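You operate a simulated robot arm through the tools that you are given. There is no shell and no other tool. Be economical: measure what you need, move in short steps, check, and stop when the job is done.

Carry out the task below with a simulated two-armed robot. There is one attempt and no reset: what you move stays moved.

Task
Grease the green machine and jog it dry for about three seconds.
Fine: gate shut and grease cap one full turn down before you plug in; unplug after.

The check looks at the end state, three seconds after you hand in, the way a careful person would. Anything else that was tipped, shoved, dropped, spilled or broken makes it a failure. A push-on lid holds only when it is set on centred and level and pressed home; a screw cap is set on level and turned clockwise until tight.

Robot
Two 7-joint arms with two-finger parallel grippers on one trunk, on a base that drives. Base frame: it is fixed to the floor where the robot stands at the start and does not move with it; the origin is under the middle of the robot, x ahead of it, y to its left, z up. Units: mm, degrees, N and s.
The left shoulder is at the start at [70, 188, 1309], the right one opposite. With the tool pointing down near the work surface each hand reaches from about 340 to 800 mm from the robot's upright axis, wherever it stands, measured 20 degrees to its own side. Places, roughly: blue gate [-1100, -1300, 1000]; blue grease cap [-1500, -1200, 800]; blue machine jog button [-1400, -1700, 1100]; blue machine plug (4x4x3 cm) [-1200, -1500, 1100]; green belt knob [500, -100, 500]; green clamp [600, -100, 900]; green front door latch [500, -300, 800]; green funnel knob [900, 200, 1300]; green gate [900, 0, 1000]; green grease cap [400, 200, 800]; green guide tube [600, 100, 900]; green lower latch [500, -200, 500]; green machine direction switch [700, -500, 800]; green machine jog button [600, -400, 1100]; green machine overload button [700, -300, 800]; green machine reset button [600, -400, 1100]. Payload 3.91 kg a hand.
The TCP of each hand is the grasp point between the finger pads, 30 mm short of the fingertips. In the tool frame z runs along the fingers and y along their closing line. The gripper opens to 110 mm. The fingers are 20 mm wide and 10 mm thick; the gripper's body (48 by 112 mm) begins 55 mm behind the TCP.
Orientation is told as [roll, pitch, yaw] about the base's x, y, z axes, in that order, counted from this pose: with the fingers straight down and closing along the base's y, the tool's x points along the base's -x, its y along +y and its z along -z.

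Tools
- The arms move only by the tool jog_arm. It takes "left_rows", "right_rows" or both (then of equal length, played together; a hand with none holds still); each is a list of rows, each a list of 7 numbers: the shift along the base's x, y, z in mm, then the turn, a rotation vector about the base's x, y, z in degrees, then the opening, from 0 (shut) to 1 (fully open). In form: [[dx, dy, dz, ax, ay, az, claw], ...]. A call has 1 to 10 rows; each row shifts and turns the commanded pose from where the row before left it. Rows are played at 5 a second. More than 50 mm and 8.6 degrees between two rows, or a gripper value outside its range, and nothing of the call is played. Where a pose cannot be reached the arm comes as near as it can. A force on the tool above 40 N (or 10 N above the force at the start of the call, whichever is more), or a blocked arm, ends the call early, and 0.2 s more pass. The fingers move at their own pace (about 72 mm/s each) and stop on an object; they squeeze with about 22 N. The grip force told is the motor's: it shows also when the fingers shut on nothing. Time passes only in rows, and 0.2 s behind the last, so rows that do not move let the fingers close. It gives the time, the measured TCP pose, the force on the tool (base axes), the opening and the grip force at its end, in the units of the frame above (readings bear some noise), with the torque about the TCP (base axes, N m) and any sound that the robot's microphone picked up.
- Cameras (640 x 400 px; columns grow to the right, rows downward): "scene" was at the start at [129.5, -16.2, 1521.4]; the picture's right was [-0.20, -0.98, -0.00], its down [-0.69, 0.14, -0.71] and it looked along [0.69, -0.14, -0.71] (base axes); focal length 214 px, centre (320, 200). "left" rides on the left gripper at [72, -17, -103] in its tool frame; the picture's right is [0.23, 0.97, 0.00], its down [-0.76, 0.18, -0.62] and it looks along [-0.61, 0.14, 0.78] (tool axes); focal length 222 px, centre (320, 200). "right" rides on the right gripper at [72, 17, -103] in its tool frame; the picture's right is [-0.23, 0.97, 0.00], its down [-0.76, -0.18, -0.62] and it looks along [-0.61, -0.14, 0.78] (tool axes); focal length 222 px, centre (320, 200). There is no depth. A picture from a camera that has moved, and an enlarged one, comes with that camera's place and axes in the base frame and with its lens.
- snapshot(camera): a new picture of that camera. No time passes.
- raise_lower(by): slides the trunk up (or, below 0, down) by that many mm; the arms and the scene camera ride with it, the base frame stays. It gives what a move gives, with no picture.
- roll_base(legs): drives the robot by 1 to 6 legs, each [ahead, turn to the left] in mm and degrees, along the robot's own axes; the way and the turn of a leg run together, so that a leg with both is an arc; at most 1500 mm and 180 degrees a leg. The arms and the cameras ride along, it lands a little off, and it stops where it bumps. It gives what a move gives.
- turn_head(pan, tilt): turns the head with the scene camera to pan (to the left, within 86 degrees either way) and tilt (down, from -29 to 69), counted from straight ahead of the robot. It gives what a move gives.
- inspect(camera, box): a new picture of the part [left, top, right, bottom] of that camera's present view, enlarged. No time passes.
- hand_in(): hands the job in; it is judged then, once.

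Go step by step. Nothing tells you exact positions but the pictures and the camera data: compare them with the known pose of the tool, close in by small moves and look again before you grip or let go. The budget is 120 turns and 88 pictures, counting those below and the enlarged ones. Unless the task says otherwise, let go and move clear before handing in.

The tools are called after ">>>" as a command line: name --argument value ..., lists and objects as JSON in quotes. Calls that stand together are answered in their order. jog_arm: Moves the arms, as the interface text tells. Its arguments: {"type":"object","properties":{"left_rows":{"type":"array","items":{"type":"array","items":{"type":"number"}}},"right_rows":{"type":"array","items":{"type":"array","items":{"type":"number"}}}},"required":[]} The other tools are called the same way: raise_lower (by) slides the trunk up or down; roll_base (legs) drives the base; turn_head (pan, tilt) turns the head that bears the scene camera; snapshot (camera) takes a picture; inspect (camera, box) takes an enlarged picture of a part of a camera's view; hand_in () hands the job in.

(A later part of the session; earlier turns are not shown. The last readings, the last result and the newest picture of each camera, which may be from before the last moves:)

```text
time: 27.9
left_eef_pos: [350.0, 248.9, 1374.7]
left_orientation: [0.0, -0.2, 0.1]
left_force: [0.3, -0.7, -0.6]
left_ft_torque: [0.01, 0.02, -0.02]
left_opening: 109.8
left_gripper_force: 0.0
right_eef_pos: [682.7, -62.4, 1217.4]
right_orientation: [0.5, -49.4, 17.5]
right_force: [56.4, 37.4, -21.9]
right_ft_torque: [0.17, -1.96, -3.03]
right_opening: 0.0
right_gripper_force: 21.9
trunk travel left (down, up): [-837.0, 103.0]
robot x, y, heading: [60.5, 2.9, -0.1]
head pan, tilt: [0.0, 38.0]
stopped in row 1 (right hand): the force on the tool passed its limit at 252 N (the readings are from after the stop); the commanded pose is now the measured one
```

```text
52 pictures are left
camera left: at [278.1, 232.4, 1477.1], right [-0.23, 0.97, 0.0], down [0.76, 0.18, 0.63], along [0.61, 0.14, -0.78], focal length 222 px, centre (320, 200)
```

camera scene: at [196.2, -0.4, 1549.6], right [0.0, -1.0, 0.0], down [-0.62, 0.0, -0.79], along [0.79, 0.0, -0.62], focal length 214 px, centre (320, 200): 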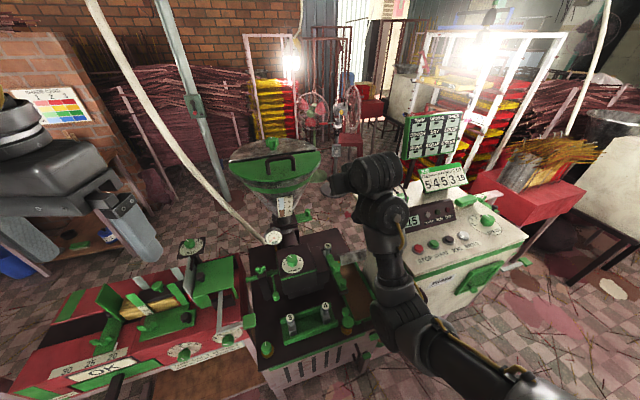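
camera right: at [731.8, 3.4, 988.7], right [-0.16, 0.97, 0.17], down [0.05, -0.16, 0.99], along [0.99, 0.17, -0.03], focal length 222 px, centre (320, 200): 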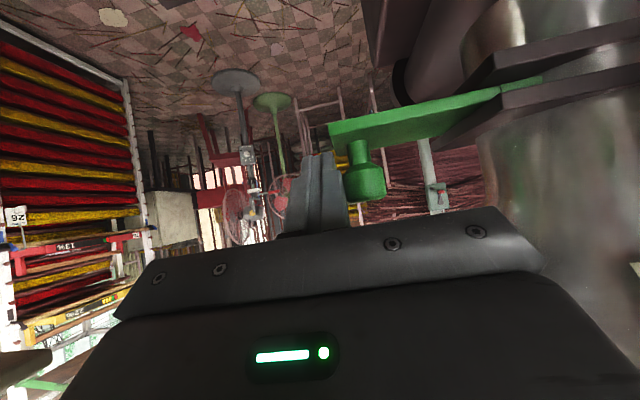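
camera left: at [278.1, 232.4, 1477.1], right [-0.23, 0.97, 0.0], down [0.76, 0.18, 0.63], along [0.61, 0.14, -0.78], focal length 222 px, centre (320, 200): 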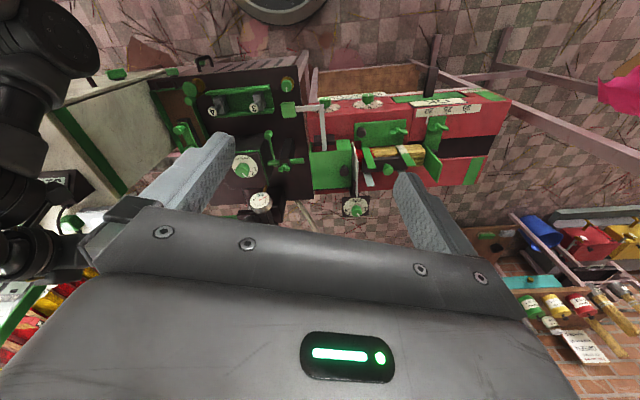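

The hand bumped its own forearm while folding. I'll ease forward, then roll back to the earlier orientation that unfolded freely.

>>> jog_arm --right_rows '[[12, 8, -4, 0, 0, 0, 0], [20, 5, -4, 0, 0, 0, 0], [10, 0, 0, -5.92, -2.05, 5.27, 0], [0, 0, 0, -5.92, -2.05, 5.27, 0], [0, 0, 0, -5.92, -2.05, 5.27, 0], [0, 0, 0, -5.92, -2.05, 5.27, 0], [0, 0, 0, -5.92, -2.05, 5.27, 0], [0, 0, 0, -5.92, -2.05, 5.27, 0], [0, 0, 0, -5.92, -2.05, 5.27, 0], [0, 0, 0, -5.92, -2.05, 5.27, 0]]'

>>> jog_arm --right_rows '[[0, 0, 0, -5.92, -2.05, 5.27, 0], [0, 0, 0, -5.92, -2.05, 5.27, 0], [0, 0, 0, -5.92, -2.05, 5.27, 0], [-20, -8, 0, -2.71, 7.84, 0, 0], [-20, -8, 0, -2.71, 7.84, 0, 0], [-20, -8, 0, -2.71, 7.84, 0, 0], [-20, -8, 0, -2.71, 7.84, 0, 0], [-20, -8, 0, -2.71, 7.84, 0, 0], [-20, -8, 0, -2.71, 7.84, 0, 0]]'

```text
time: 30.1
left_eef_pos: [350.6, 248.8, 1375.6]
left_orientation: [-0.1, -0.3, 0.1]
left_force: [-0.2, -0.4, 0.0]
left_ft_torque: [0.03, 0.01, 0.01]
left_opening: 110.1
left_gripper_force: 0.0
right_eef_pos: [724.8, -48.8, 1209.5]
right_orientation: [-47.7, -18.4, 91.6]
right_force: [-0.6, 1.0, 0.3]
right_ft_torque: [0.03, -0.01, -0.02]
right_opening: 0.1
right_gripper_force: 22.4
trunk travel left (down, up): [-837.0, 103.0]
robot x, y, heading: [61.3, -0.1, -0.3]
head pan, tilt: [0.0, 38.0]
```

```text
time: 32.0
left_eef_pos: [348.7, 246.6, 1376.4]
left_orientation: [0.0, -0.3, 0.0]
left_force: [0.3, -0.4, -0.2]
left_ft_torque: [0.03, -0.03, -0.01]
left_opening: 110.2
left_gripper_force: 0.0
right_eef_pos: [726.1, -24.8, 1131.6]
right_orientation: [-11.5, 0.3, 107.6]
right_force: [0.2, -0.5, -0.3]
right_ft_torque: [0.02, -0.04, 0.01]
right_opening: 0.1
right_gripper_force: 22.1
right hand out of reach, approached as far as the arm can: row 5, 6, 7, 8, 9
trunk travel left (down, up): [-837.0, 103.0]
robot x, y, heading: [59.2, 1.4, -0.3]
head pan, tilt: [0.0, 38.0]
stopped in row 9 (right hand): the force on the tool passed its limit at 69 N (the readings are from after the stop); the commanded pose is now the measured one
```

The arm hit a limit in this folded posture. I'll look before moving further.

>>> snapshot --camera "scene"

>>> snapshot --camera "right"

>>> snapshot --camera "left"

```text
51 pictures are left
camera scene: at [192.7, -2.3, 1550.0], right [0.0, -1.0, 0.0], down [-0.61, 0.0, -0.79], along [0.79, 0.0, -0.61], focal length 214 px, centre (320, 200)
```

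scene: 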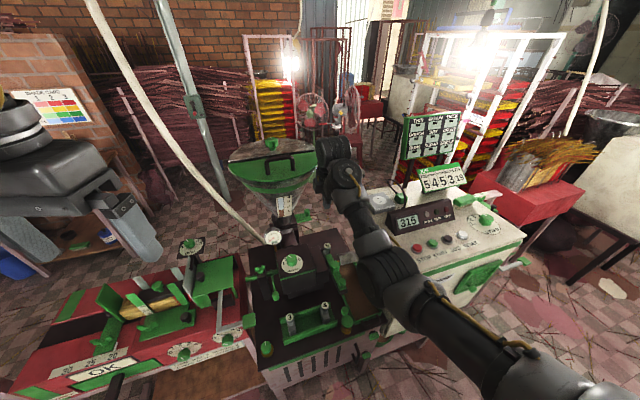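

```text
50 pictures are left
camera right: at [712.8, -104.8, 1229.2], right [-0.98, -0.07, -0.19], down [-0.18, 0.75, 0.64], along [0.1, 0.66, -0.74], focal length 222 px, centre (320, 200)
```

right: 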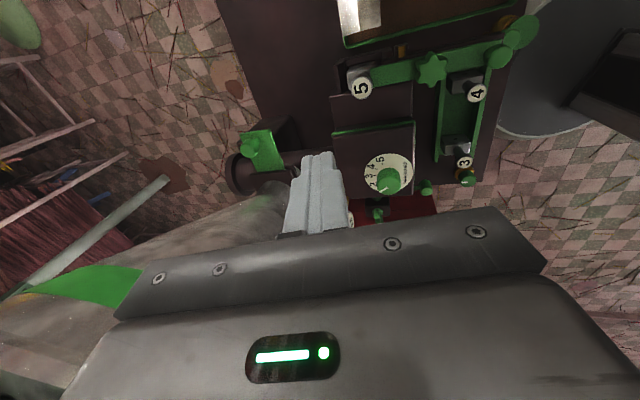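

```text
49 pictures are left
camera left: at [275.2, 230.6, 1477.8], right [-0.23, 0.97, 0.0], down [0.76, 0.18, 0.63], along [0.61, 0.14, -0.78], focal length 222 px, centre (320, 200)
```

left: 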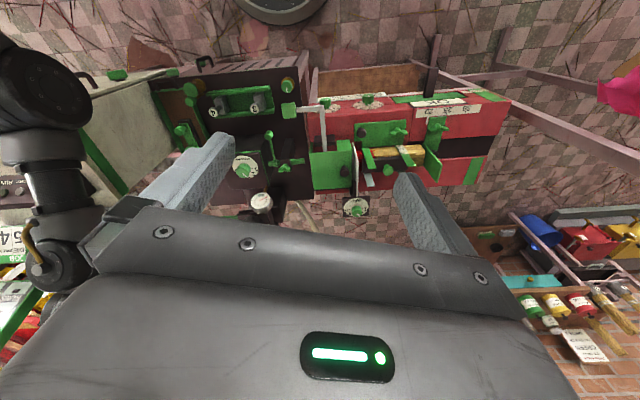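

The hand is right beside the hopper cone, which looks undisturbed. I'll move away from it to the right and upward.

>>> jog_arm --right_rows '[[0, -20, 10, 0, 0, 0, 0], [-10, -25, 20, 0, 0, 0, 0], [-15, -25, 20, 0, 0, 0, 0], [-20, -25, 20, 0, 0, 0, 0], [-25, -20, 15, 0, 0, 0, 0]]'

```text
time: 33.2
left_eef_pos: [350.5, 248.0, 1376.9]
left_orientation: [0.0, -0.2, 0.0]
left_force: [-0.4, 0.9, 0.4]
left_ft_torque: [0.02, -0.07, 0.0]
left_opening: 110.0
left_gripper_force: 0.0
right_eef_pos: [728.1, -25.9, 1130.5]
right_orientation: [-11.3, 0.3, 107.5]
right_force: [-1.9, -4.5, -0.6]
right_ft_torque: [0.47, -0.23, -0.06]
right_opening: 0.0
right_gripper_force: 21.9
right hand out of reach, approached as far as the arm can: row 1, 2, 3, 4, 5
trunk travel left (down, up): [-837.0, 103.0]
robot x, y, heading: [59.8, -5.1, -0.3]
head pan, tilt: [0.0, 38.0]
```

I'm at a joint limit, so I'll undo the last pitch-down to regain freedom.

>>> jog_arm --right_rows '[[0, 0, 0, 2.71, -7.84, 0, 0], [0, 0, 0, 2.71, -7.84, 0, 0], [0, 0, 0, 2.71, -7.84, 0, 0], [0, 0, 0, 2.71, -7.84, 0, 0], [0, 0, 0, 2.71, -7.84, 0, 0]]'

```text
time: 34.4
left_eef_pos: [352.0, 246.8, 1376.6]
left_orientation: [0.0, -0.1, 0.0]
left_force: [-0.1, 0.3, 1.0]
left_ft_torque: [-0.01, 0.0, -0.03]
left_opening: 110.1
left_gripper_force: 0.0
right_eef_pos: [727.4, -27.2, 1130.2]
right_orientation: [-52.9, -0.8, 107.7]
right_force: [0.8, 0.1, 0.7]
right_ft_torque: [-0.01, 0.01, 0.0]
right_opening: 0.0
right_gripper_force: 21.7
trunk travel left (down, up): [-837.0, 103.0]
robot x, y, heading: [59.3, -0.3, -0.1]
head pan, tilt: [0.0, 38.0]
```

Free again. Now I move up and to the right.

>>> jog_arm --right_rows '[[-5, -15, 25, 0, 0, 0, 0], [-5, -15, 25, 0, 0, 0, 0], [-5, -20, 25, 0, 0, 0, 0], [-10, -20, 25, 0, 0, 0, 0], [-10, -20, 25, 0, 0, 0, 0], [-10, -20, 25, 0, 0, 0, 0]]'

>>> snapshot --camera "scene"

```text
time: 35.8
left_eef_pos: [350.8, 248.9, 1375.2]
left_orientation: [-0.1, -0.3, 0.2]
left_force: [0.1, 0.1, 0.5]
left_ft_torque: [0.01, 0.02, -0.01]
left_opening: 109.9
left_gripper_force: 0.0
right_eef_pos: [686.8, -149.1, 1274.2]
right_orientation: [-52.2, 1.0, 106.2]
right_force: [0.8, -0.3, 0.2]
right_ft_torque: [-0.02, 0.02, 0.01]
right_opening: 0.1
right_gripper_force: 22.4
trunk travel left (down, up): [-837.0, 103.0]
robot x, y, heading: [55.9, 0.7, -0.3]
head pan, tilt: [0.0, 38.0]
```

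```text
48 pictures are left
camera scene: at [195.4, 0.0, 1549.7], right [0.0, -1.0, 0.0], down [-0.62, 0.0, -0.79], along [0.79, 0.0, -0.62], focal length 214 px, centre (320, 200)
```

scene: 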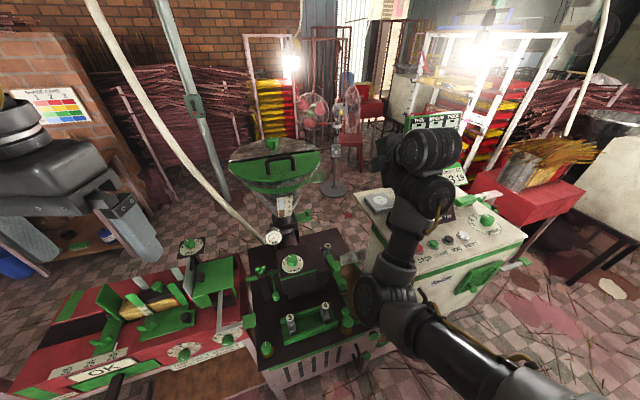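

Next I level the tool down while pulling back, in the reverse order of how I came.

>>> jog_arm --right_rows '[[-25, -5, 15, -2.6, 7.4, 0, 0], [-25, -5, 10, -2.6, 7.4, 0, 0], [-25, -5, 10, -2.6, 7.4, 0, 0], [-25, -5, 10, -2.6, 7.4, 0, 0], [-25, -5, 5, -2.6, 7.4, 0, 0], [-25, -5, 5, -2.6, 7.4, 0, 0]]'

>>> snapshot --camera "scene"

```text
time: 37.2
left_eef_pos: [351.4, 247.8, 1376.6]
left_orientation: [0.0, -0.3, 0.1]
left_force: [-0.1, -0.2, 0.9]
left_ft_torque: [0.03, -0.01, 0.01]
left_opening: 109.9
left_gripper_force: 0.1
right_eef_pos: [628.2, -140.2, 1034.4]
right_orientation: [-22.4, 0.3, 107.5]
right_force: [-0.2, -0.3, 0.1]
right_ft_torque: [0.06, 0.0, 0.02]
right_opening: 0.0
right_gripper_force: 22.1
right hand out of reach, approached as far as the arm can: row 1, 2, 3, 4, 5, 6
trunk travel left (down, up): [-837.0, 103.0]
robot x, y, heading: [56.0, 2.9, -0.2]
head pan, tilt: [0.0, 38.0]
```

```text
47 pictures are left
camera scene: at [194.9, -1.7, 1549.9], right [0.0, -1.0, 0.0], down [-0.62, 0.0, -0.79], along [0.79, 0.0, -0.62], focal length 214 px, centre (320, 200)
```

scene: 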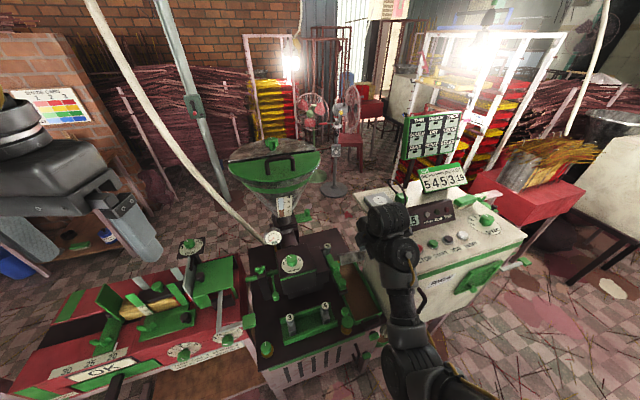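

The arm sank while seeking the pose, so I need free room to untangle it. I'll raise the trunk and check the space behind before backing off.

>>> raise_lower --by 100

>>> turn_head --pan -86 --tilt 45

>>> snapshot --camera "scene"

>>> turn_head --pan 86 --tilt 45

>>> snapshot --camera "scene"

```text
time: 38.5
left_eef_pos: [351.7, 248.4, 1475.1]
left_orientation: [-0.1, -0.3, 0.1]
left_force: [0.3, -0.1, 0.0]
left_ft_torque: [0.02, -0.02, -0.03]
left_opening: 110.1
left_gripper_force: 0.1
right_eef_pos: [630.9, -137.6, 1132.9]
right_orientation: [-22.4, 0.3, 107.4]
right_force: [-0.4, 0.1, -0.4]
right_ft_torque: [0.01, 0.01, 0.03]
right_opening: 0.1
right_gripper_force: 22.3
trunk travel left (down, up): [-937.0, 3.0]
robot x, y, heading: [61.2, 0.6, -0.1]
head pan, tilt: [0.0, 38.0]
```

```text
time: 40.1
left_eef_pos: [351.1, 248.1, 1475.3]
left_orientation: [-0.1, -0.2, 0.1]
left_force: [0.8, -0.7, 0.4]
left_ft_torque: [-0.01, 0.01, 0.02]
left_opening: 110.0
left_gripper_force: 0.0
right_eef_pos: [631.1, -139.4, 1133.8]
right_orientation: [-22.4, 0.2, 107.5]
right_force: [0.2, 0.5, 1.0]
right_ft_torque: [-0.04, 0.01, -0.01]
right_opening: 0.2
right_gripper_force: 22.4
trunk travel left (down, up): [-937.0, 3.0]
robot x, y, heading: [59.8, 3.0, 0.1]
head pan, tilt: [-85.9, 45.0]
```

```text
46 pictures are left
camera scene: at [114.9, -81.2, 1639.5], right [-1.0, -0.07, 0.0], down [-0.05, 0.71, -0.71], along [0.05, -0.71, -0.71], focal length 214 px, centre (320, 200)
```

scene: 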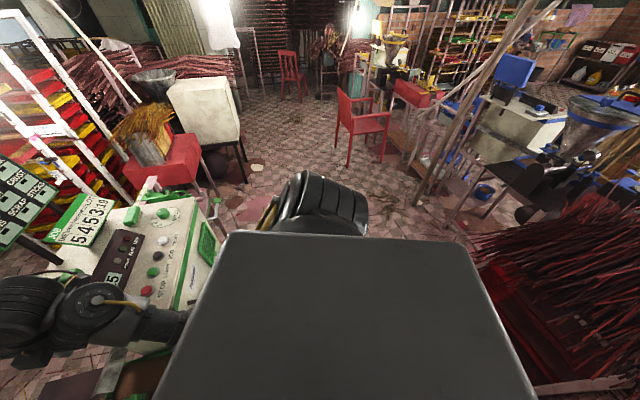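

```text
time: 42.7
left_eef_pos: [352.3, 248.7, 1474.1]
left_orientation: [-0.1, -0.2, 0.0]
left_force: [-0.7, 0.5, 0.1]
left_ft_torque: [-0.01, 0.01, 0.02]
left_opening: 110.0
left_gripper_force: 0.1
right_eef_pos: [632.0, -138.6, 1133.1]
right_orientation: [-22.4, 0.2, 107.4]
right_force: [-0.2, -0.1, 0.2]
right_ft_torque: [-0.02, -0.02, -0.03]
right_opening: 0.0
right_gripper_force: 21.9
trunk travel left (down, up): [-937.0, 3.0]
robot x, y, heading: [61.1, -0.4, 0.0]
head pan, tilt: [85.9, 45.0]
```

```text
45 pictures are left
camera scene: at [115.6, 81.0, 1639.5], right [1.0, -0.08, 0.0], down [-0.05, -0.71, -0.71], along [0.05, 0.7, -0.71], focal length 214 px, centre (320, 200)
```

scene: 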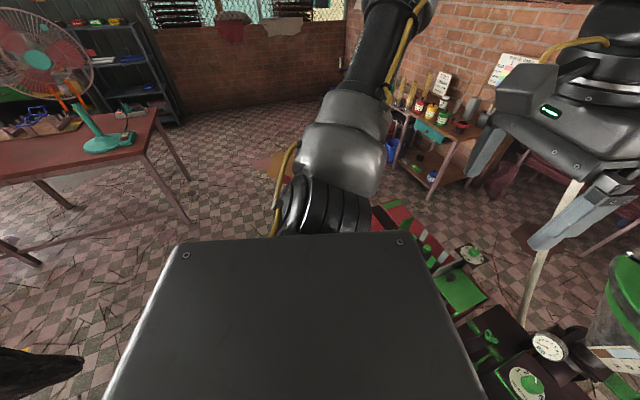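

There's room behind for 200 mm. I'll back off so the hand hangs over open space, then unwind it.

>>> roll_base --legs '[[-200, 0]]'

>>> jog_arm --right_rows '[[0, 0, 0, 2.98, 0.94, -7.58, 0], [0, 0, 0, 2.98, 0.94, -7.58, 0], [0, 0, 0, 2.98, 0.94, -7.58, 0], [0, 0, 0, 2.98, 0.94, -7.58, 0]]'

```text
time: 44.3
left_eef_pos: [152.9, 249.2, 1474.0]
left_orientation: [-0.1, 0.0, 0.1]
left_force: [-0.2, -0.3, 0.6]
left_ft_torque: [0.01, 0.02, 0.0]
left_opening: 110.1
left_gripper_force: 0.0
right_eef_pos: [430.5, -137.0, 1131.6]
right_orientation: [-22.2, 0.3, 107.6]
right_force: [-0.3, 0.2, 0.0]
right_ft_torque: [0.02, 0.01, 0.03]
right_opening: 0.0
right_gripper_force: 22.1
trunk travel left (down, up): [-937.0, 3.0]
robot x, y, heading: [-145.5, 0.5, -0.2]
head pan, tilt: [85.9, 45.0]
```

```text
time: 45.3
left_eef_pos: [147.2, 249.9, 1475.6]
left_orientation: [-0.1, -0.2, 0.1]
left_force: [-0.5, 0.3, -0.3]
left_ft_torque: [-0.01, -0.01, 0.02]
left_opening: 110.0
left_gripper_force: 0.1
right_eef_pos: [426.2, -135.9, 1133.8]
right_orientation: [-19.1, -11.6, 76.7]
right_force: [0.7, 0.0, 0.2]
right_ft_torque: [-0.01, 0.02, -0.03]
right_opening: 0.3
right_gripper_force: 21.9
trunk travel left (down, up): [-937.0, 3.0]
robot x, y, heading: [-143.4, 4.0, -0.2]
head pan, tilt: [85.9, 45.0]
```

It unwinds smoothly, so I continue the roll.

>>> jog_arm --right_rows '[[0, -10, 0, 2.98, 0.94, -7.58, 0], [0, -10, 0, 2.98, 0.94, -7.58, 0], [0, -10, 0, 2.98, 0.94, -7.58, 0], [0, -10, 0, 2.98, 0.94, -7.58, 0], [0, -10, 0, 2.98, 0.94, -7.58, 0], [0, -10, 0, 2.98, 0.94, -7.58, 0], [0, -10, 0, 2.98, 0.94, -7.58, 0]]'

>>> turn_head --pan -10 --tilt 45

>>> snapshot --camera "scene"

```text
time: 46.2
left_eef_pos: [148.2, 250.4, 1475.4]
left_orientation: [0.0, -0.2, 0.1]
left_force: [-0.5, -0.5, -0.7]
left_ft_torque: [0.0, -0.03, -0.04]
left_opening: 110.1
left_gripper_force: 0.0
right_eef_pos: [428.6, -170.2, 1134.2]
right_orientation: [-12.7, -18.7, 52.0]
right_force: [19.1, -16.2, -7.6]
right_ft_torque: [1.91, 0.81, 2.74]
right_opening: 0.0
right_gripper_force: 21.8
trunk travel left (down, up): [-937.0, 3.0]
robot x, y, heading: [-142.8, 3.1, -0.1]
head pan, tilt: [85.9, 45.0]
stopped in row 4 (right hand): the force on the tool passed its limit at 118 N (the readings are from after the stop); the commanded pose is now the measured one
```

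```text
time: 47.9
left_eef_pos: [147.5, 249.6, 1475.7]
left_orientation: [0.0, -0.2, 0.1]
left_force: [-0.2, 0.5, 0.5]
left_ft_torque: [-0.02, 0.05, -0.04]
left_opening: 110.1
left_gripper_force: 0.1
right_eef_pos: [428.0, -169.1, 1133.3]
right_orientation: [-12.6, -18.5, 52.0]
right_force: [28.4, -30.4, -14.3]
right_ft_torque: [3.61, 1.09, 4.99]
right_opening: 0.0
right_gripper_force: 21.6
trunk travel left (down, up): [-937.0, 3.0]
robot x, y, heading: [-141.2, 1.1, -0.4]
head pan, tilt: [-10.0, 45.0]
```

```text
44 pictures are left
camera scene: at [-13.3, -13.6, 1639.5], right [-0.18, -0.98, 0.0], down [-0.7, 0.12, -0.71], along [0.7, -0.12, -0.71], focal length 214 px, centre (320, 200)
```

scene: 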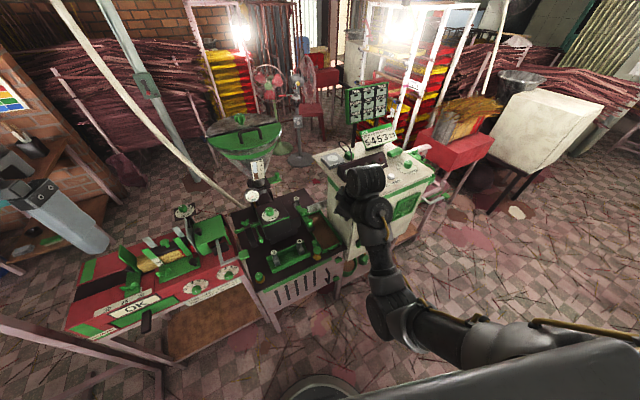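

The camera side again met the forearm. Rather than fight it, I'll park the right arm high to the right and do the rest with the left arm.

>>> jog_arm --right_rows '[[8, 4, 0, -2.98, -0.94, 7.58, 0], [5, 0, 0, -2.98, -0.94, 7.58, 0], [5, 0, 0, 2.71, -7.84, 0, 0], [5, 0, 5, 2.71, -7.84, 0, 0], [5, 0, 10, 2.71, -7.84, 0, 0], [0, -10, 20, 2.71, -7.84, 0, 0], [0, -20, 30, 0, 0, 0, 0], [0, -20, 30, 0, 0, 0, 0], [0, -20, 30, 0, 0, 0, 0]]'

```text
time: 49.3
left_eef_pos: [148.3, 248.6, 1475.8]
left_orientation: [0.0, -0.2, 0.0]
left_force: [-0.3, -0.3, 0.7]
left_ft_torque: [0.01, 0.03, 0.02]
left_opening: 110.1
left_gripper_force: 0.1
right_eef_pos: [465.1, -256.6, 1165.3]
right_orientation: [-48.5, -20.4, 78.6]
right_force: [0.0, 1.3, -0.5]
right_ft_torque: [-0.03, 0.04, 0.04]
right_opening: 0.0
right_gripper_force: 21.6
right hand out of reach, approached as far as the arm can: row 6
trunk travel left (down, up): [-937.0, 3.0]
robot x, y, heading: [-143.4, -0.3, -0.6]
head pan, tilt: [-10.0, 45.0]
stopped in row 6 (right hand): the arm was blocked; the commanded pose is now the measured one
```

>>> jog_arm --right_rows '[[0, -15, 20, 0, 0, 0, 0], [0, -20, 25, 0, 0, 0, 0], [0, -20, 25, 0, 0, 0, 0], [0, -20, 25, 0, 0, 0, 0], [0, -20, 25, 0, 0, 0, 0], [0, -20, 25, 0, 0, 0, 0]]'

>>> snapshot --camera "scene"

```text
time: 50.7
left_eef_pos: [148.8, 249.6, 1475.2]
left_orientation: [0.0, -0.1, 0.1]
left_force: [0.6, -0.8, 0.3]
left_ft_torque: [0.02, -0.01, 0.03]
left_opening: 110.0
left_gripper_force: 0.1
right_eef_pos: [464.9, -368.0, 1311.7]
right_orientation: [-48.3, -20.7, 78.7]
right_force: [0.6, -0.2, -0.9]
right_ft_torque: [-0.01, 0.0, 0.01]
right_opening: 0.2
right_gripper_force: 22.1
trunk travel left (down, up): [-937.0, 3.0]
robot x, y, heading: [-142.2, 1.4, -0.4]
head pan, tilt: [-10.0, 45.0]
```

```text
43 pictures are left
camera scene: at [-13.2, -14.6, 1639.4], right [-0.18, -0.98, 0.0], down [-0.7, 0.13, -0.71], along [0.7, -0.13, -0.71], focal length 214 px, centre (320, 200)
```

scene: 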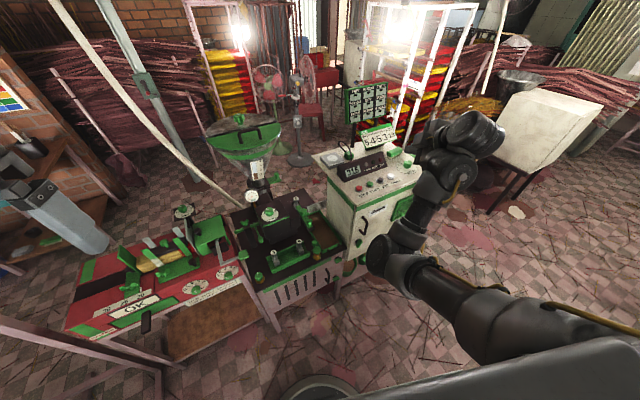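

The right arm is parked clear. I'll drive 150 mm ahead for the grease cap and check the gate and the cap.

>>> roll_base --legs '[[150, 0]]'

>>> jog_arm --left_rows '[[20, -8, -40, 0, 0, 0, 1], [20, -8, -40, 0, 0, 0, 1], [20, -8, -40, 0, 0, 0, 1], [20, -8, -40, 0, 0, 0, 1], [0, -10, -40, 0, 0, 0, 1], [0, -10, -40, 0, 0, 0, 1], [0, -10, -40, 0, 0, 0, 0.7], [0, 0, -40, 0, 0, 0, 0.7]]'

>>> snapshot --camera "left"

>>> inspect --camera "scene" --box '[150, 120, 470, 320]'

```text
time: 52.1
left_eef_pos: [295.7, 248.1, 1476.4]
left_orientation: [-0.2, -0.3, 0.0]
left_force: [-0.2, 0.1, -0.6]
left_ft_torque: [0.0, -0.03, 0.03]
left_opening: 110.1
left_gripper_force: 0.1
right_eef_pos: [612.1, -369.5, 1313.9]
right_orientation: [-48.5, -20.6, 78.6]
right_force: [-0.6, 0.2, -0.1]
right_ft_torque: [0.01, 0.04, 0.03]
right_opening: 0.0
right_gripper_force: 22.3
trunk travel left (down, up): [-937.0, 3.0]
robot x, y, heading: [3.0, 2.1, -0.4]
head pan, tilt: [-10.0, 45.0]
```

```text
time: 53.9
left_eef_pos: [381.0, 186.1, 1155.3]
left_orientation: [-0.1, -0.2, -0.1]
left_force: [-0.1, 0.1, -0.1]
left_ft_torque: [-0.02, 0.01, 0.01]
left_opening: 77.0
left_gripper_force: 0.0
right_eef_pos: [615.4, -368.9, 1311.3]
right_orientation: [-48.3, -20.7, 78.5]
right_force: [-0.4, -0.8, -0.7]
right_ft_torque: [-0.02, -0.01, 0.03]
right_opening: 0.0
right_gripper_force: 21.7
trunk travel left (down, up): [-937.0, 3.0]
robot x, y, heading: [7.7, -2.3, -0.2]
head pan, tilt: [-10.0, 45.0]
```

```text
42 pictures are left
camera left: at [307.5, 169.9, 1258.8], right [-0.23, 0.97, 0.0], down [0.76, 0.18, 0.63], along [0.61, 0.14, -0.78], focal length 222 px, centre (320, 200)
```

left: 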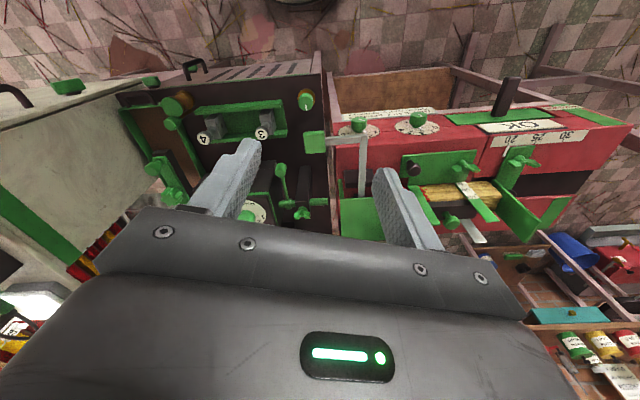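

```text
2.00 times, centred on (310, 220) of scene
camera zoom: at [138.4, -13.9, 1639.5], right [-0.18, -0.98, 0.0], down [-0.7, 0.13, -0.71], along [0.7, -0.13, -0.71], focal length 429 px, centre (340, 160)
```

zoom: 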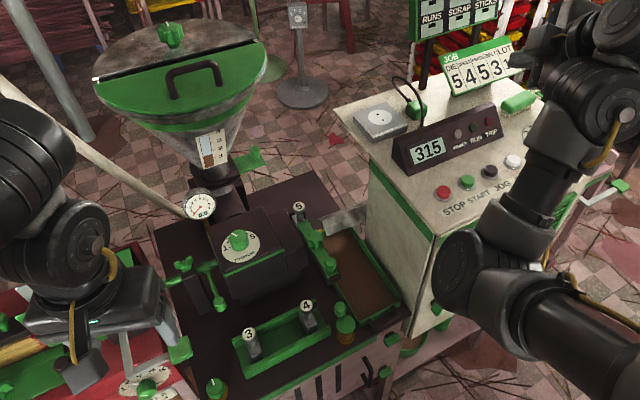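

The gate is still shut. The cap lies at about (427, 168), so I'll bring the left hand above it while yawing counter-clockwise, to have room for a clockwise stroke.

>>> jog_arm --left_rows '[[5, -2, -20, 0, 0, 8.5, 0.6], [5, -2, -20, 0, 0, 8.5, 0.6], [5, -2, -20, 0, 0, 8.5, 0.6], [5, -2, -20, 0, 0, 8.5, 0.6], [5, -2, -20, 0, 0, 8.5, 0.6], [5, -2, -20, 0, 0, 8.5, 0.6], [5, -2, -20, 0, 0, 8.5, 0.6], [5, -2, -20, 0, 0, 8.5, 0.6], [5, -1, -20, 0, 0, 8.5, 0.6], [1, -1, -20, 0, 0, 8.5, 0.6]]'

>>> snapshot --camera "left"

```text
time: 56.1
left_eef_pos: [424.5, 166.5, 955.6]
left_orientation: [-0.1, -0.2, 85.1]
left_force: [0.6, 0.5, -0.6]
left_ft_torque: [-0.01, 0.01, 0.01]
left_opening: 66.0
left_gripper_force: 0.0
right_eef_pos: [615.0, -369.4, 1311.9]
right_orientation: [-48.3, -20.7, 78.6]
right_force: [0.1, 0.9, 0.7]
right_ft_torque: [-0.03, -0.03, 0.0]
right_opening: 0.2
right_gripper_force: 21.7
trunk travel left (down, up): [-937.0, 3.0]
robot x, y, heading: [10.6, 0.5, -0.2]
head pan, tilt: [-10.0, 45.0]
```

```text
40 pictures are left
camera left: at [435.4, 94.1, 1057.5], right [-0.99, -0.14, 0.0], down [-0.11, 0.77, 0.63], along [-0.09, 0.62, -0.78], focal length 222 px, centre (320, 200)
```

left: 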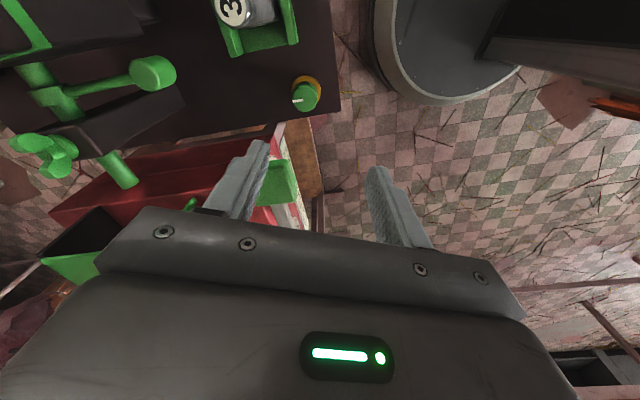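

Triangulating two hand views puts the cap at (441, 169) with its top near z = 742. I'll center over it and descend to a check height.

>>> jog_arm --left_rows '[[8, 1, -35, 0, 0, 0, 0.6], [8, 1, -35, 0, 0, 0, 0.6], [0, 0, -35, 0, 0, 2, 0.6], [0, 0, -35, 0, 0, 2, 0.6], [0, 0, -20, 0, 0, 1, 0.6]]'

>>> inspect --camera "left" --box '[220, 60, 420, 185]'

>>> inspect --camera "scene" --box '[180, 260, 300, 340]'

```text
time: 57.0
left_eef_pos: [441.3, 169.9, 838.1]
left_orientation: [-0.5, -0.2, 87.9]
left_force: [-20.1, 4.9, 41.1]
left_ft_torque: [0.52, -2.87, 0.69]
left_opening: 66.2
left_gripper_force: 0.0
right_eef_pos: [611.0, -368.7, 1313.1]
right_orientation: [-48.6, -20.8, 78.7]
right_force: [0.5, 0.0, -0.2]
right_ft_torque: [0.05, -0.04, 0.0]
right_opening: 0.2
right_gripper_force: 21.6
trunk travel left (down, up): [-937.0, 3.0]
robot x, y, heading: [6.9, -1.6, -0.4]
head pan, tilt: [-10.0, 45.0]
stopped in row 4 (left hand): the force on the tool passed its limit at 178 N (the readings are from after the stop); the commanded pose is now the measured one
```

```text
3.20 times, centred on (320, 122) of left
camera zoom: at [454.3, 97.0, 940.4], right [-0.98, -0.19, -0.01], down [-0.16, 0.76, 0.63], along [-0.11, 0.62, -0.78], focal length 711 px, centre (320, 448)
```

zoom: 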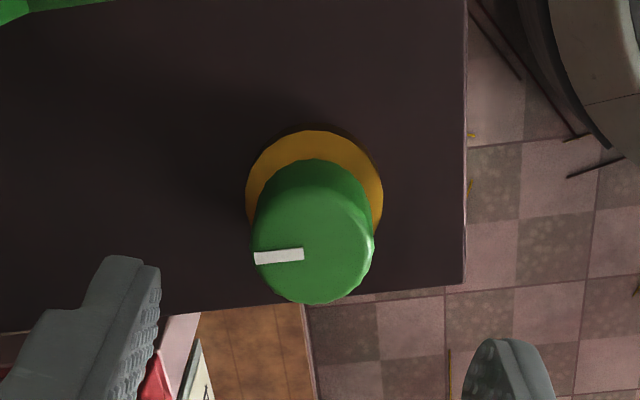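

```text
5.00 times, centred on (240, 300) of scene
camera zoom: at [130.9, -15.3, 1640.1], right [-0.18, -0.98, 0.0], down [-0.69, 0.13, -0.71], along [0.7, -0.13, -0.7], focal length 1072 px, centre (720, -300)
```

zoom: 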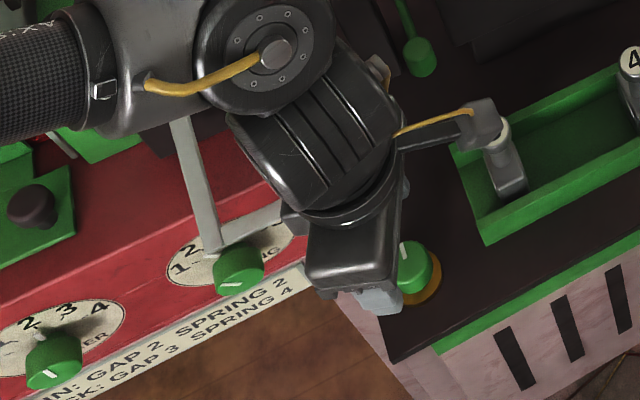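

The +x finger came down on the green handle beside the red machine. I lift straight up and check that handle.

>>> jog_arm --left_rows '[[0, 0, 30, 0, 0, 0, 0.6], [0, -10, 40, 0, 0, -8, 0.6], [-20, -20, 45, 0, 0, -8, 0.6], [-30, -10, 45, 0, 0, -8, 0.6]]'

>>> inspect --camera "scene" --box '[150, 180, 310, 340]'

>>> snapshot --camera "left"

```text
refused: row 3 steps farther than a row can; nothing moved
```

```text
2.50 times, centred on (230, 260) of scene
camera zoom: at [130.9, -15.3, 1640.1], right [-0.18, -0.98, 0.0], down [-0.69, 0.13, -0.71], along [0.7, -0.13, -0.7], focal length 536 px, centre (545, 50)
```

zoom: 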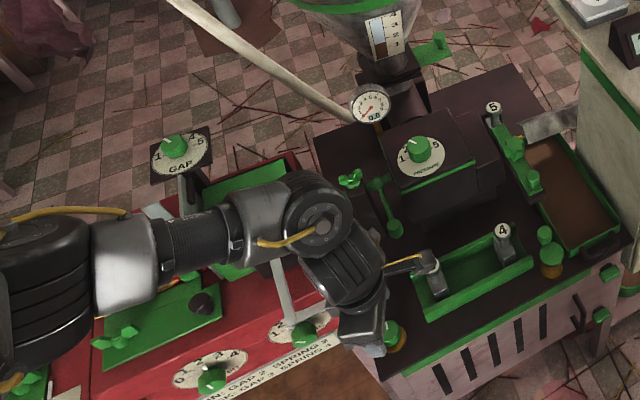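

```text
36 pictures are left
camera left: at [454.3, 97.0, 940.4], right [-0.98, -0.19, -0.01], down [-0.16, 0.76, 0.63], along [-0.11, 0.62, -0.78], focal length 222 px, centre (320, 200)
```

left: 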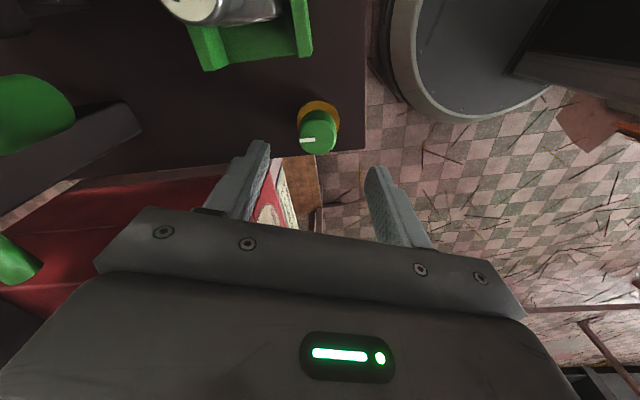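

>>> jog_arm --left_rows '[[0, 0, 30, 0, 0, 0, 0.6], [0, 0, 40, 0, 0, -8, 0.6], [0, 0, 40, 0, 0, -8, 0.6], [-20, -20, 35, 0, 0, -8, 0.6], [-20, -20, 35, 0, 0, -8, 0.6]]'

>>> snapshot --camera "left"

>>> inspect --camera "scene" --box '[150, 200, 310, 340]'

```text
time: 58.2
left_eef_pos: [401.8, 126.3, 1018.6]
left_orientation: [-0.2, -0.5, 55.9]
left_force: [-0.1, 0.0, -0.2]
left_ft_torque: [0.04, 0.01, -0.03]
left_opening: 66.2
left_gripper_force: 0.0
right_eef_pos: [612.6, -370.2, 1311.3]
right_orientation: [-48.3, -20.7, 78.6]
right_force: [-0.1, -0.5, -0.1]
right_ft_torque: [0.03, 0.01, 0.02]
right_opening: 0.0
right_gripper_force: 21.5
trunk travel left (down, up): [-937.0, 3.0]
robot x, y, heading: [5.9, 2.4, -0.4]
head pan, tilt: [-10.0, 45.0]
```

```text
35 pictures are left
camera left: at [373.5, 56.8, 1119.9], right [-0.93, 0.36, -0.01], down [0.28, 0.73, 0.63], along [0.23, 0.58, -0.78], focal length 222 px, centre (320, 200)
```

left: 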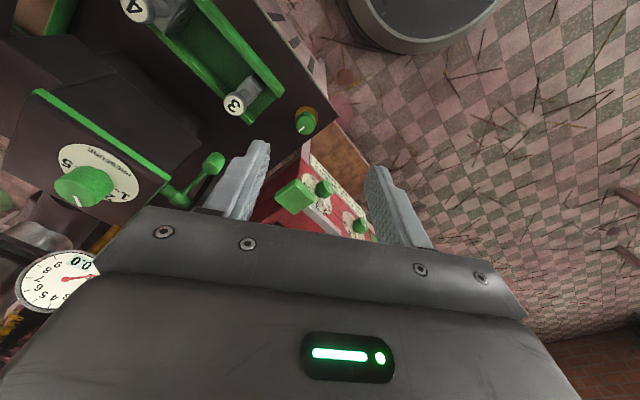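

```text
2.86 times, centred on (230, 270) of scene
camera zoom: at [135.7, -17.6, 1639.5], right [-0.18, -0.98, 0.0], down [-0.7, 0.13, -0.71], along [0.7, -0.12, -0.71], focal length 613 px, centre (577, 0)
```

zoom: 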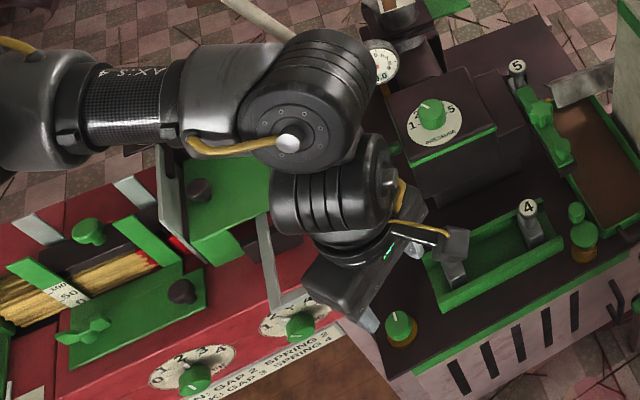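

Three sightlines put the green handle block at (466, 199, 900), overhanging the cap area and not moved. So I'll approach the cap with the tool tilted forward 35°, the hand leaning away from the block.

>>> jog_arm --left_rows '[[0, -4, -5, 7.0, -4.7, 0, 0.6], [0, -4, -5, 7.0, -4.7, 0, 0.6], [0, -4, -5, 7.0, -4.7, 0, 0.6], [0, -4, -5, 7.0, -4.7, 0, 0.6], [5, -2, -20, 0, 0, 8, 0.6], [5, -2, -20, 0, 0, 8, 0.6], [5, 0, -20, 0, 0, 3, 0.6]]'

>>> snapshot --camera "left"

```text
time: 59.8
left_eef_pos: [419.2, 110.4, 935.9]
left_orientation: [-0.1, -34.1, 74.8]
left_force: [-0.1, 0.6, -0.4]
left_ft_torque: [0.02, 0.01, 0.0]
left_opening: 66.1
left_gripper_force: 0.0
right_eef_pos: [615.4, -370.0, 1311.9]
right_orientation: [-48.2, -20.7, 78.6]
right_force: [-0.2, -0.4, 0.1]
right_ft_torque: [0.04, -0.02, 0.04]
right_opening: 0.0
right_gripper_force: 22.1
trunk travel left (down, up): [-937.0, 3.0]
robot x, y, heading: [5.2, -1.5, -0.2]
head pan, tilt: [-10.0, 45.0]
```

```text
33 pictures are left
camera left: at [405.0, -7.9, 979.2], right [-0.99, 0.07, -0.13], down [-0.1, 0.32, 0.94], along [0.11, 0.95, -0.31], focal length 222 px, centre (320, 200)
```

left: 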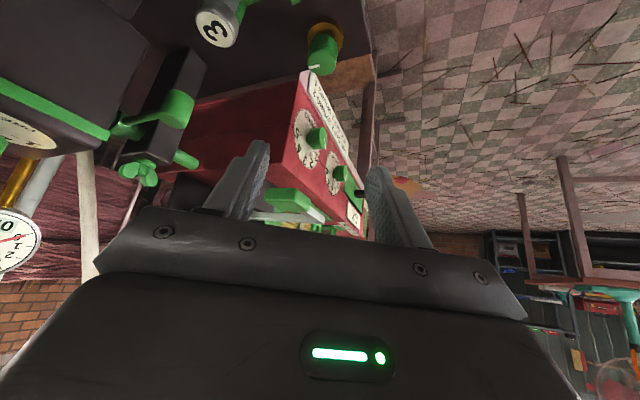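

The cap axis refines to (443, 174) with its top near 765. I'll go to the hover point, then slide down along the tool axis partway.

>>> jog_arm --left_rows '[[3, -1, -30, 0, 0, 0, 0.6], [3, -1, -30, 0, 0, 0, 0.6], [0, 0, -26, 0, 0, 0, 0.6], [5, 17, -25, 0, 0, 0, 0.6], [5, 17, -25, 0, 0, 0, 0.6], [2, 8, -12, 0, 0, 0, 0.6]]'

>>> snapshot --camera "left"

```text
time: 61.2
left_eef_pos: [436.9, 149.9, 787.4]
left_orientation: [-0.2, -34.0, 74.9]
left_force: [0.9, 0.3, -0.3]
left_ft_torque: [-0.04, -0.02, 0.0]
left_opening: 66.0
left_gripper_force: 0.1
right_eef_pos: [614.1, -366.3, 1311.8]
right_orientation: [-48.1, -20.6, 78.5]
right_force: [-0.3, 0.5, 0.6]
right_ft_torque: [-0.01, -0.01, -0.01]
right_opening: 0.0
right_gripper_force: 21.8
trunk travel left (down, up): [-937.0, 3.0]
robot x, y, heading: [11.0, -0.2, -0.4]
head pan, tilt: [-10.0, 45.0]
```

```text
32 pictures are left
camera left: at [422.0, 32.8, 831.0], right [-0.99, 0.07, -0.13], down [-0.1, 0.32, 0.94], along [0.11, 0.94, -0.31], focal length 222 px, centre (320, 200)
```

left: 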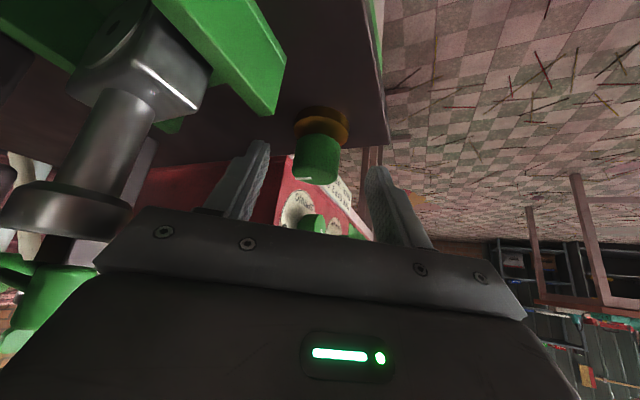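

The cap is centred between the fingers, but pin 3 is close to the hand's side. I'll turn the lean away from it by 16° first, then descend and grip.

>>> jog_arm --left_rows '[[-3, 1, 0, 0, 0, -8, 0.6], [-3, 1, 0, 0, 0, -8, 0.6], [5, 8, -13, 0, 0, 0, 0.6], [5, 8, -12, 0, 0, 0, 0.6], [3, 6, -11, 0, 0, 0, 0.6]]'

>>> snapshot --camera "left"

```text
time: 62.4
left_eef_pos: [440.1, 167.7, 759.9]
left_orientation: [-0.1, -34.2, 58.7]
left_force: [-3.9, -3.1, 10.4]
left_ft_torque: [0.16, 0.42, 0.34]
left_opening: 66.6
left_gripper_force: 0.5
right_eef_pos: [612.0, -369.3, 1312.4]
right_orientation: [-48.2, -20.7, 78.6]
right_force: [-0.5, -0.4, -0.9]
right_ft_torque: [0.04, -0.04, -0.01]
right_opening: 0.1
right_gripper_force: 22.0
trunk travel left (down, up): [-937.0, 3.0]
robot x, y, heading: [5.7, 1.4, -0.7]
head pan, tilt: [-10.0, 45.0]
stopped in row 5 (left hand): the force on the tool passed its limit at 58 N (the readings are from after the stop); the commanded pose is now the measured one
```

```text
31 pictures are left
camera left: at [393.2, 58.7, 804.1], right [-0.93, 0.35, -0.13], down [-0.01, 0.33, 0.94], along [0.37, 0.88, -0.31], focal length 222 px, centre (320, 200)
```

left: 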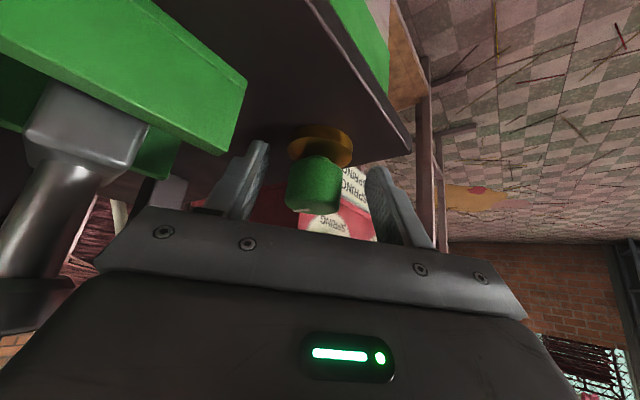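

The fingertips touch the table at about z = 730. I'll lift 4 mm, centre on the cap and close.

>>> jog_arm --left_rows '[[1, 2, 4, 0, 0, 0, 0.6], [2, 3, 0, 0, 0, 0, 0.6], [0, 0, 0, 0, 0, 0, 0.2], [0, 0, 0, 0, 0, 0, 0.2], [0, 0, 0, 0, 0, 0, 0.2]]'

>>> snapshot --camera "left"

```text
time: 63.6
left_eef_pos: [446.1, 172.6, 762.7]
left_orientation: [-0.1, -34.1, 58.8]
left_force: [9.6, -6.7, 3.7]
left_ft_torque: [-0.4, 0.54, 0.04]
left_opening: 30.3
left_gripper_force: 45.0
right_eef_pos: [616.4, -369.0, 1310.3]
right_orientation: [-48.1, -20.7, 78.5]
right_force: [0.4, 0.2, -0.2]
right_ft_torque: [0.03, 0.02, 0.02]
right_opening: 0.0
right_gripper_force: 22.4
trunk travel left (down, up): [-937.0, 3.0]
robot x, y, heading: [8.2, -1.8, -0.6]
head pan, tilt: [-10.0, 45.0]
```

```text
30 pictures are left
camera left: at [399.2, 63.4, 807.1], right [-0.93, 0.35, -0.13], down [-0.01, 0.33, 0.94], along [0.37, 0.88, -0.31], focal length 222 px, centre (320, 200)
```

left: 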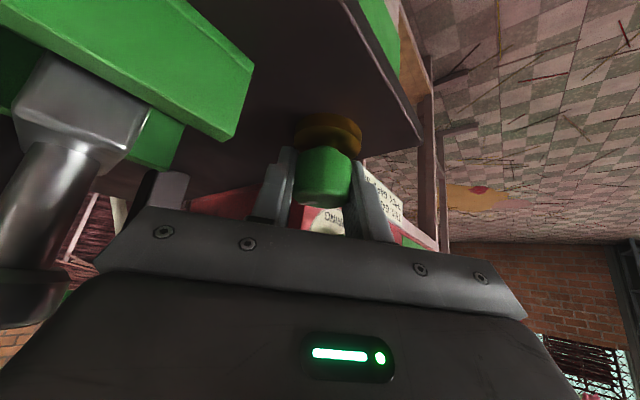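

The cap is gripped at 30 mm. I'll trim the centring and turn clockwise in place.

>>> jog_arm --left_rows '[[1.5, -1, 0, 0, 0, -8, 0.2], [0, 0, 0, 0, 0, -8.5, 0.2], [0, 0, 0, 0, 0, -8.5, 0.2], [0, 0, 0, 0, 0, -8.5, 0.2], [0, 0, 0, 0, 0, -8.5, 0.2]]'

```text
time: 64.8
left_eef_pos: [447.7, 170.8, 763.9]
left_orientation: [-0.1, -34.1, 16.6]
left_force: [13.7, -12.9, 0.0]
left_ft_torque: [0.1, -0.23, 0.12]
left_opening: 30.2
left_gripper_force: 45.5
right_eef_pos: [616.7, -369.5, 1309.6]
right_orientation: [-48.2, -20.8, 78.5]
right_force: [0.0, -0.2, -0.1]
right_ft_torque: [0.03, 0.03, 0.0]
right_opening: 0.0
right_gripper_force: 21.9
trunk travel left (down, up): [-937.0, 3.0]
robot x, y, heading: [6.8, 2.2, -0.5]
head pan, tilt: [-10.0, 45.0]
```

>>> jog_arm --left_rows '[[1.5, -1.5, 0, 0, 0, -8.4, 0.2], [1, -1, 0, 0, 0, -8.4, 0.2], [0, 0, 0, 0, 0, -8.4, 0.2], [0, 0, 0, 0, 0, -8.4, 0.2], [0, 0, 0, 0, 0, -8.4, 0.2]]'

>>> snapshot --camera "left"

>>> inspect --camera "scene" --box '[150, 200, 310, 340]'

```text
time: 65.0
left_eef_pos: [447.9, 171.2, 764.5]
left_orientation: [-0.1, -34.0, 16.2]
left_force: [8.9, -6.1, -13.6]
left_ft_torque: [0.76, 0.68, 0.03]
left_opening: 30.1
left_gripper_force: 44.5
left hand out of reach, approached as far as the arm can: row 1
right_eef_pos: [616.8, -370.0, 1310.8]
right_orientation: [-48.1, -20.6, 78.5]
right_force: [-0.5, -0.3, 0.5]
right_ft_torque: [0.0, -0.01, -0.01]
right_opening: 0.0
right_gripper_force: 22.2
trunk travel left (down, up): [-937.0, 3.0]
robot x, y, heading: [7.8, -0.6, -0.4]
head pan, tilt: [-10.0, 45.0]
stopped in row 1 (left hand): the force on the tool passed its limit at 107 N (the readings are from after the stop); the commanded pose is now the measured one
```

```text
29 pictures are left
camera left: at [338.5, 121.4, 808.0], right [-0.45, 0.88, -0.13], down [0.22, 0.25, 0.94], along [0.86, 0.4, -0.31], focal length 222 px, centre (320, 200)
```

left: 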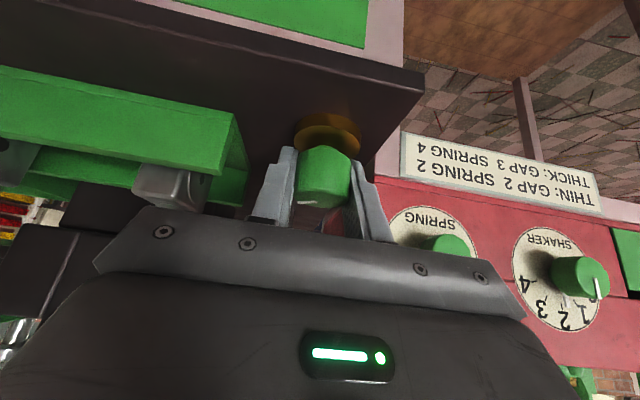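

```text
2.86 times, centred on (230, 270) of scene
camera zoom: at [139.6, -15.1, 1638.9], right [-0.18, -0.98, 0.0], down [-0.7, 0.13, -0.71], along [0.69, -0.13, -0.71], focal length 613 px, centre (577, 0)
```

zoom: 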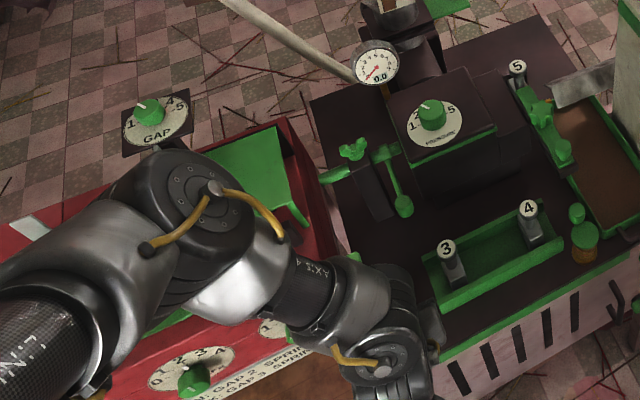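

A 42° clockwise turn is done and the arm limits further motion this way. I'll open, rewind, and work in strokes of about 55°, re-centring a little.

>>> jog_arm --left_rows '[[0, 0, 0, 0, 0, 0, 0.5], [0, 0, 0, 0, 0, 0, 0.5], [1, -1, 0, 0, 0, 8.2, 0.5], [1, -1, 0, 0, 0, 8.2, 0.5], [0, 0, 0, 0, 0, 8.2, 0.5], [0, 0, 0, 0, 0, 8.2, 0.5], [0, 0, 0, 0, 0, 8.2, 0.5], [0, 0, 0, 0, 0, 8.2, 0.5], [0, 0, 0, 0, 0, 7, 0.5]]'

>>> inspect --camera "left" --box '[220, 80, 420, 240]'

```text
time: 67.0
left_eef_pos: [448.1, 169.7, 765.2]
left_orientation: [-0.1, -34.2, 72.5]
left_force: [0.8, 0.6, 0.4]
left_ft_torque: [0.01, 0.01, 0.0]
left_opening: 54.9
left_gripper_force: 0.2
right_eef_pos: [614.9, -369.9, 1311.5]
right_orientation: [-48.2, -20.6, 78.7]
right_force: [0.0, -0.2, -0.4]
right_ft_torque: [0.01, -0.04, -0.01]
right_opening: 0.0
right_gripper_force: 21.8
trunk travel left (down, up): [-937.0, 3.0]
robot x, y, heading: [9.2, 3.3, -0.4]
head pan, tilt: [-10.0, 45.0]
```

```text
2.50 times, centred on (320, 160) of left
camera zoom: at [428.2, 51.5, 809.0], right [-0.99, 0.11, -0.13], down [-0.09, 0.32, 0.94], along [0.15, 0.94, -0.31], focal length 555 px, centre (320, 300)
```

zoom: 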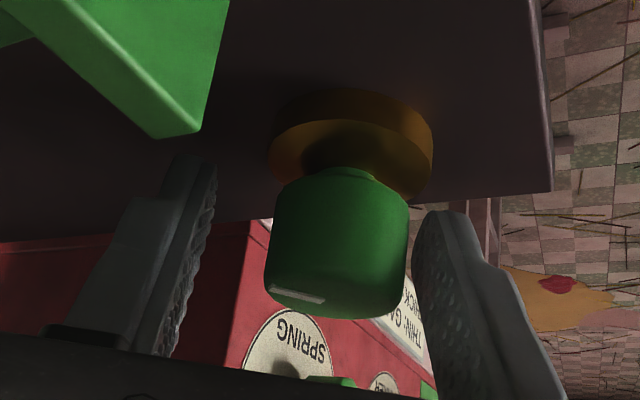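

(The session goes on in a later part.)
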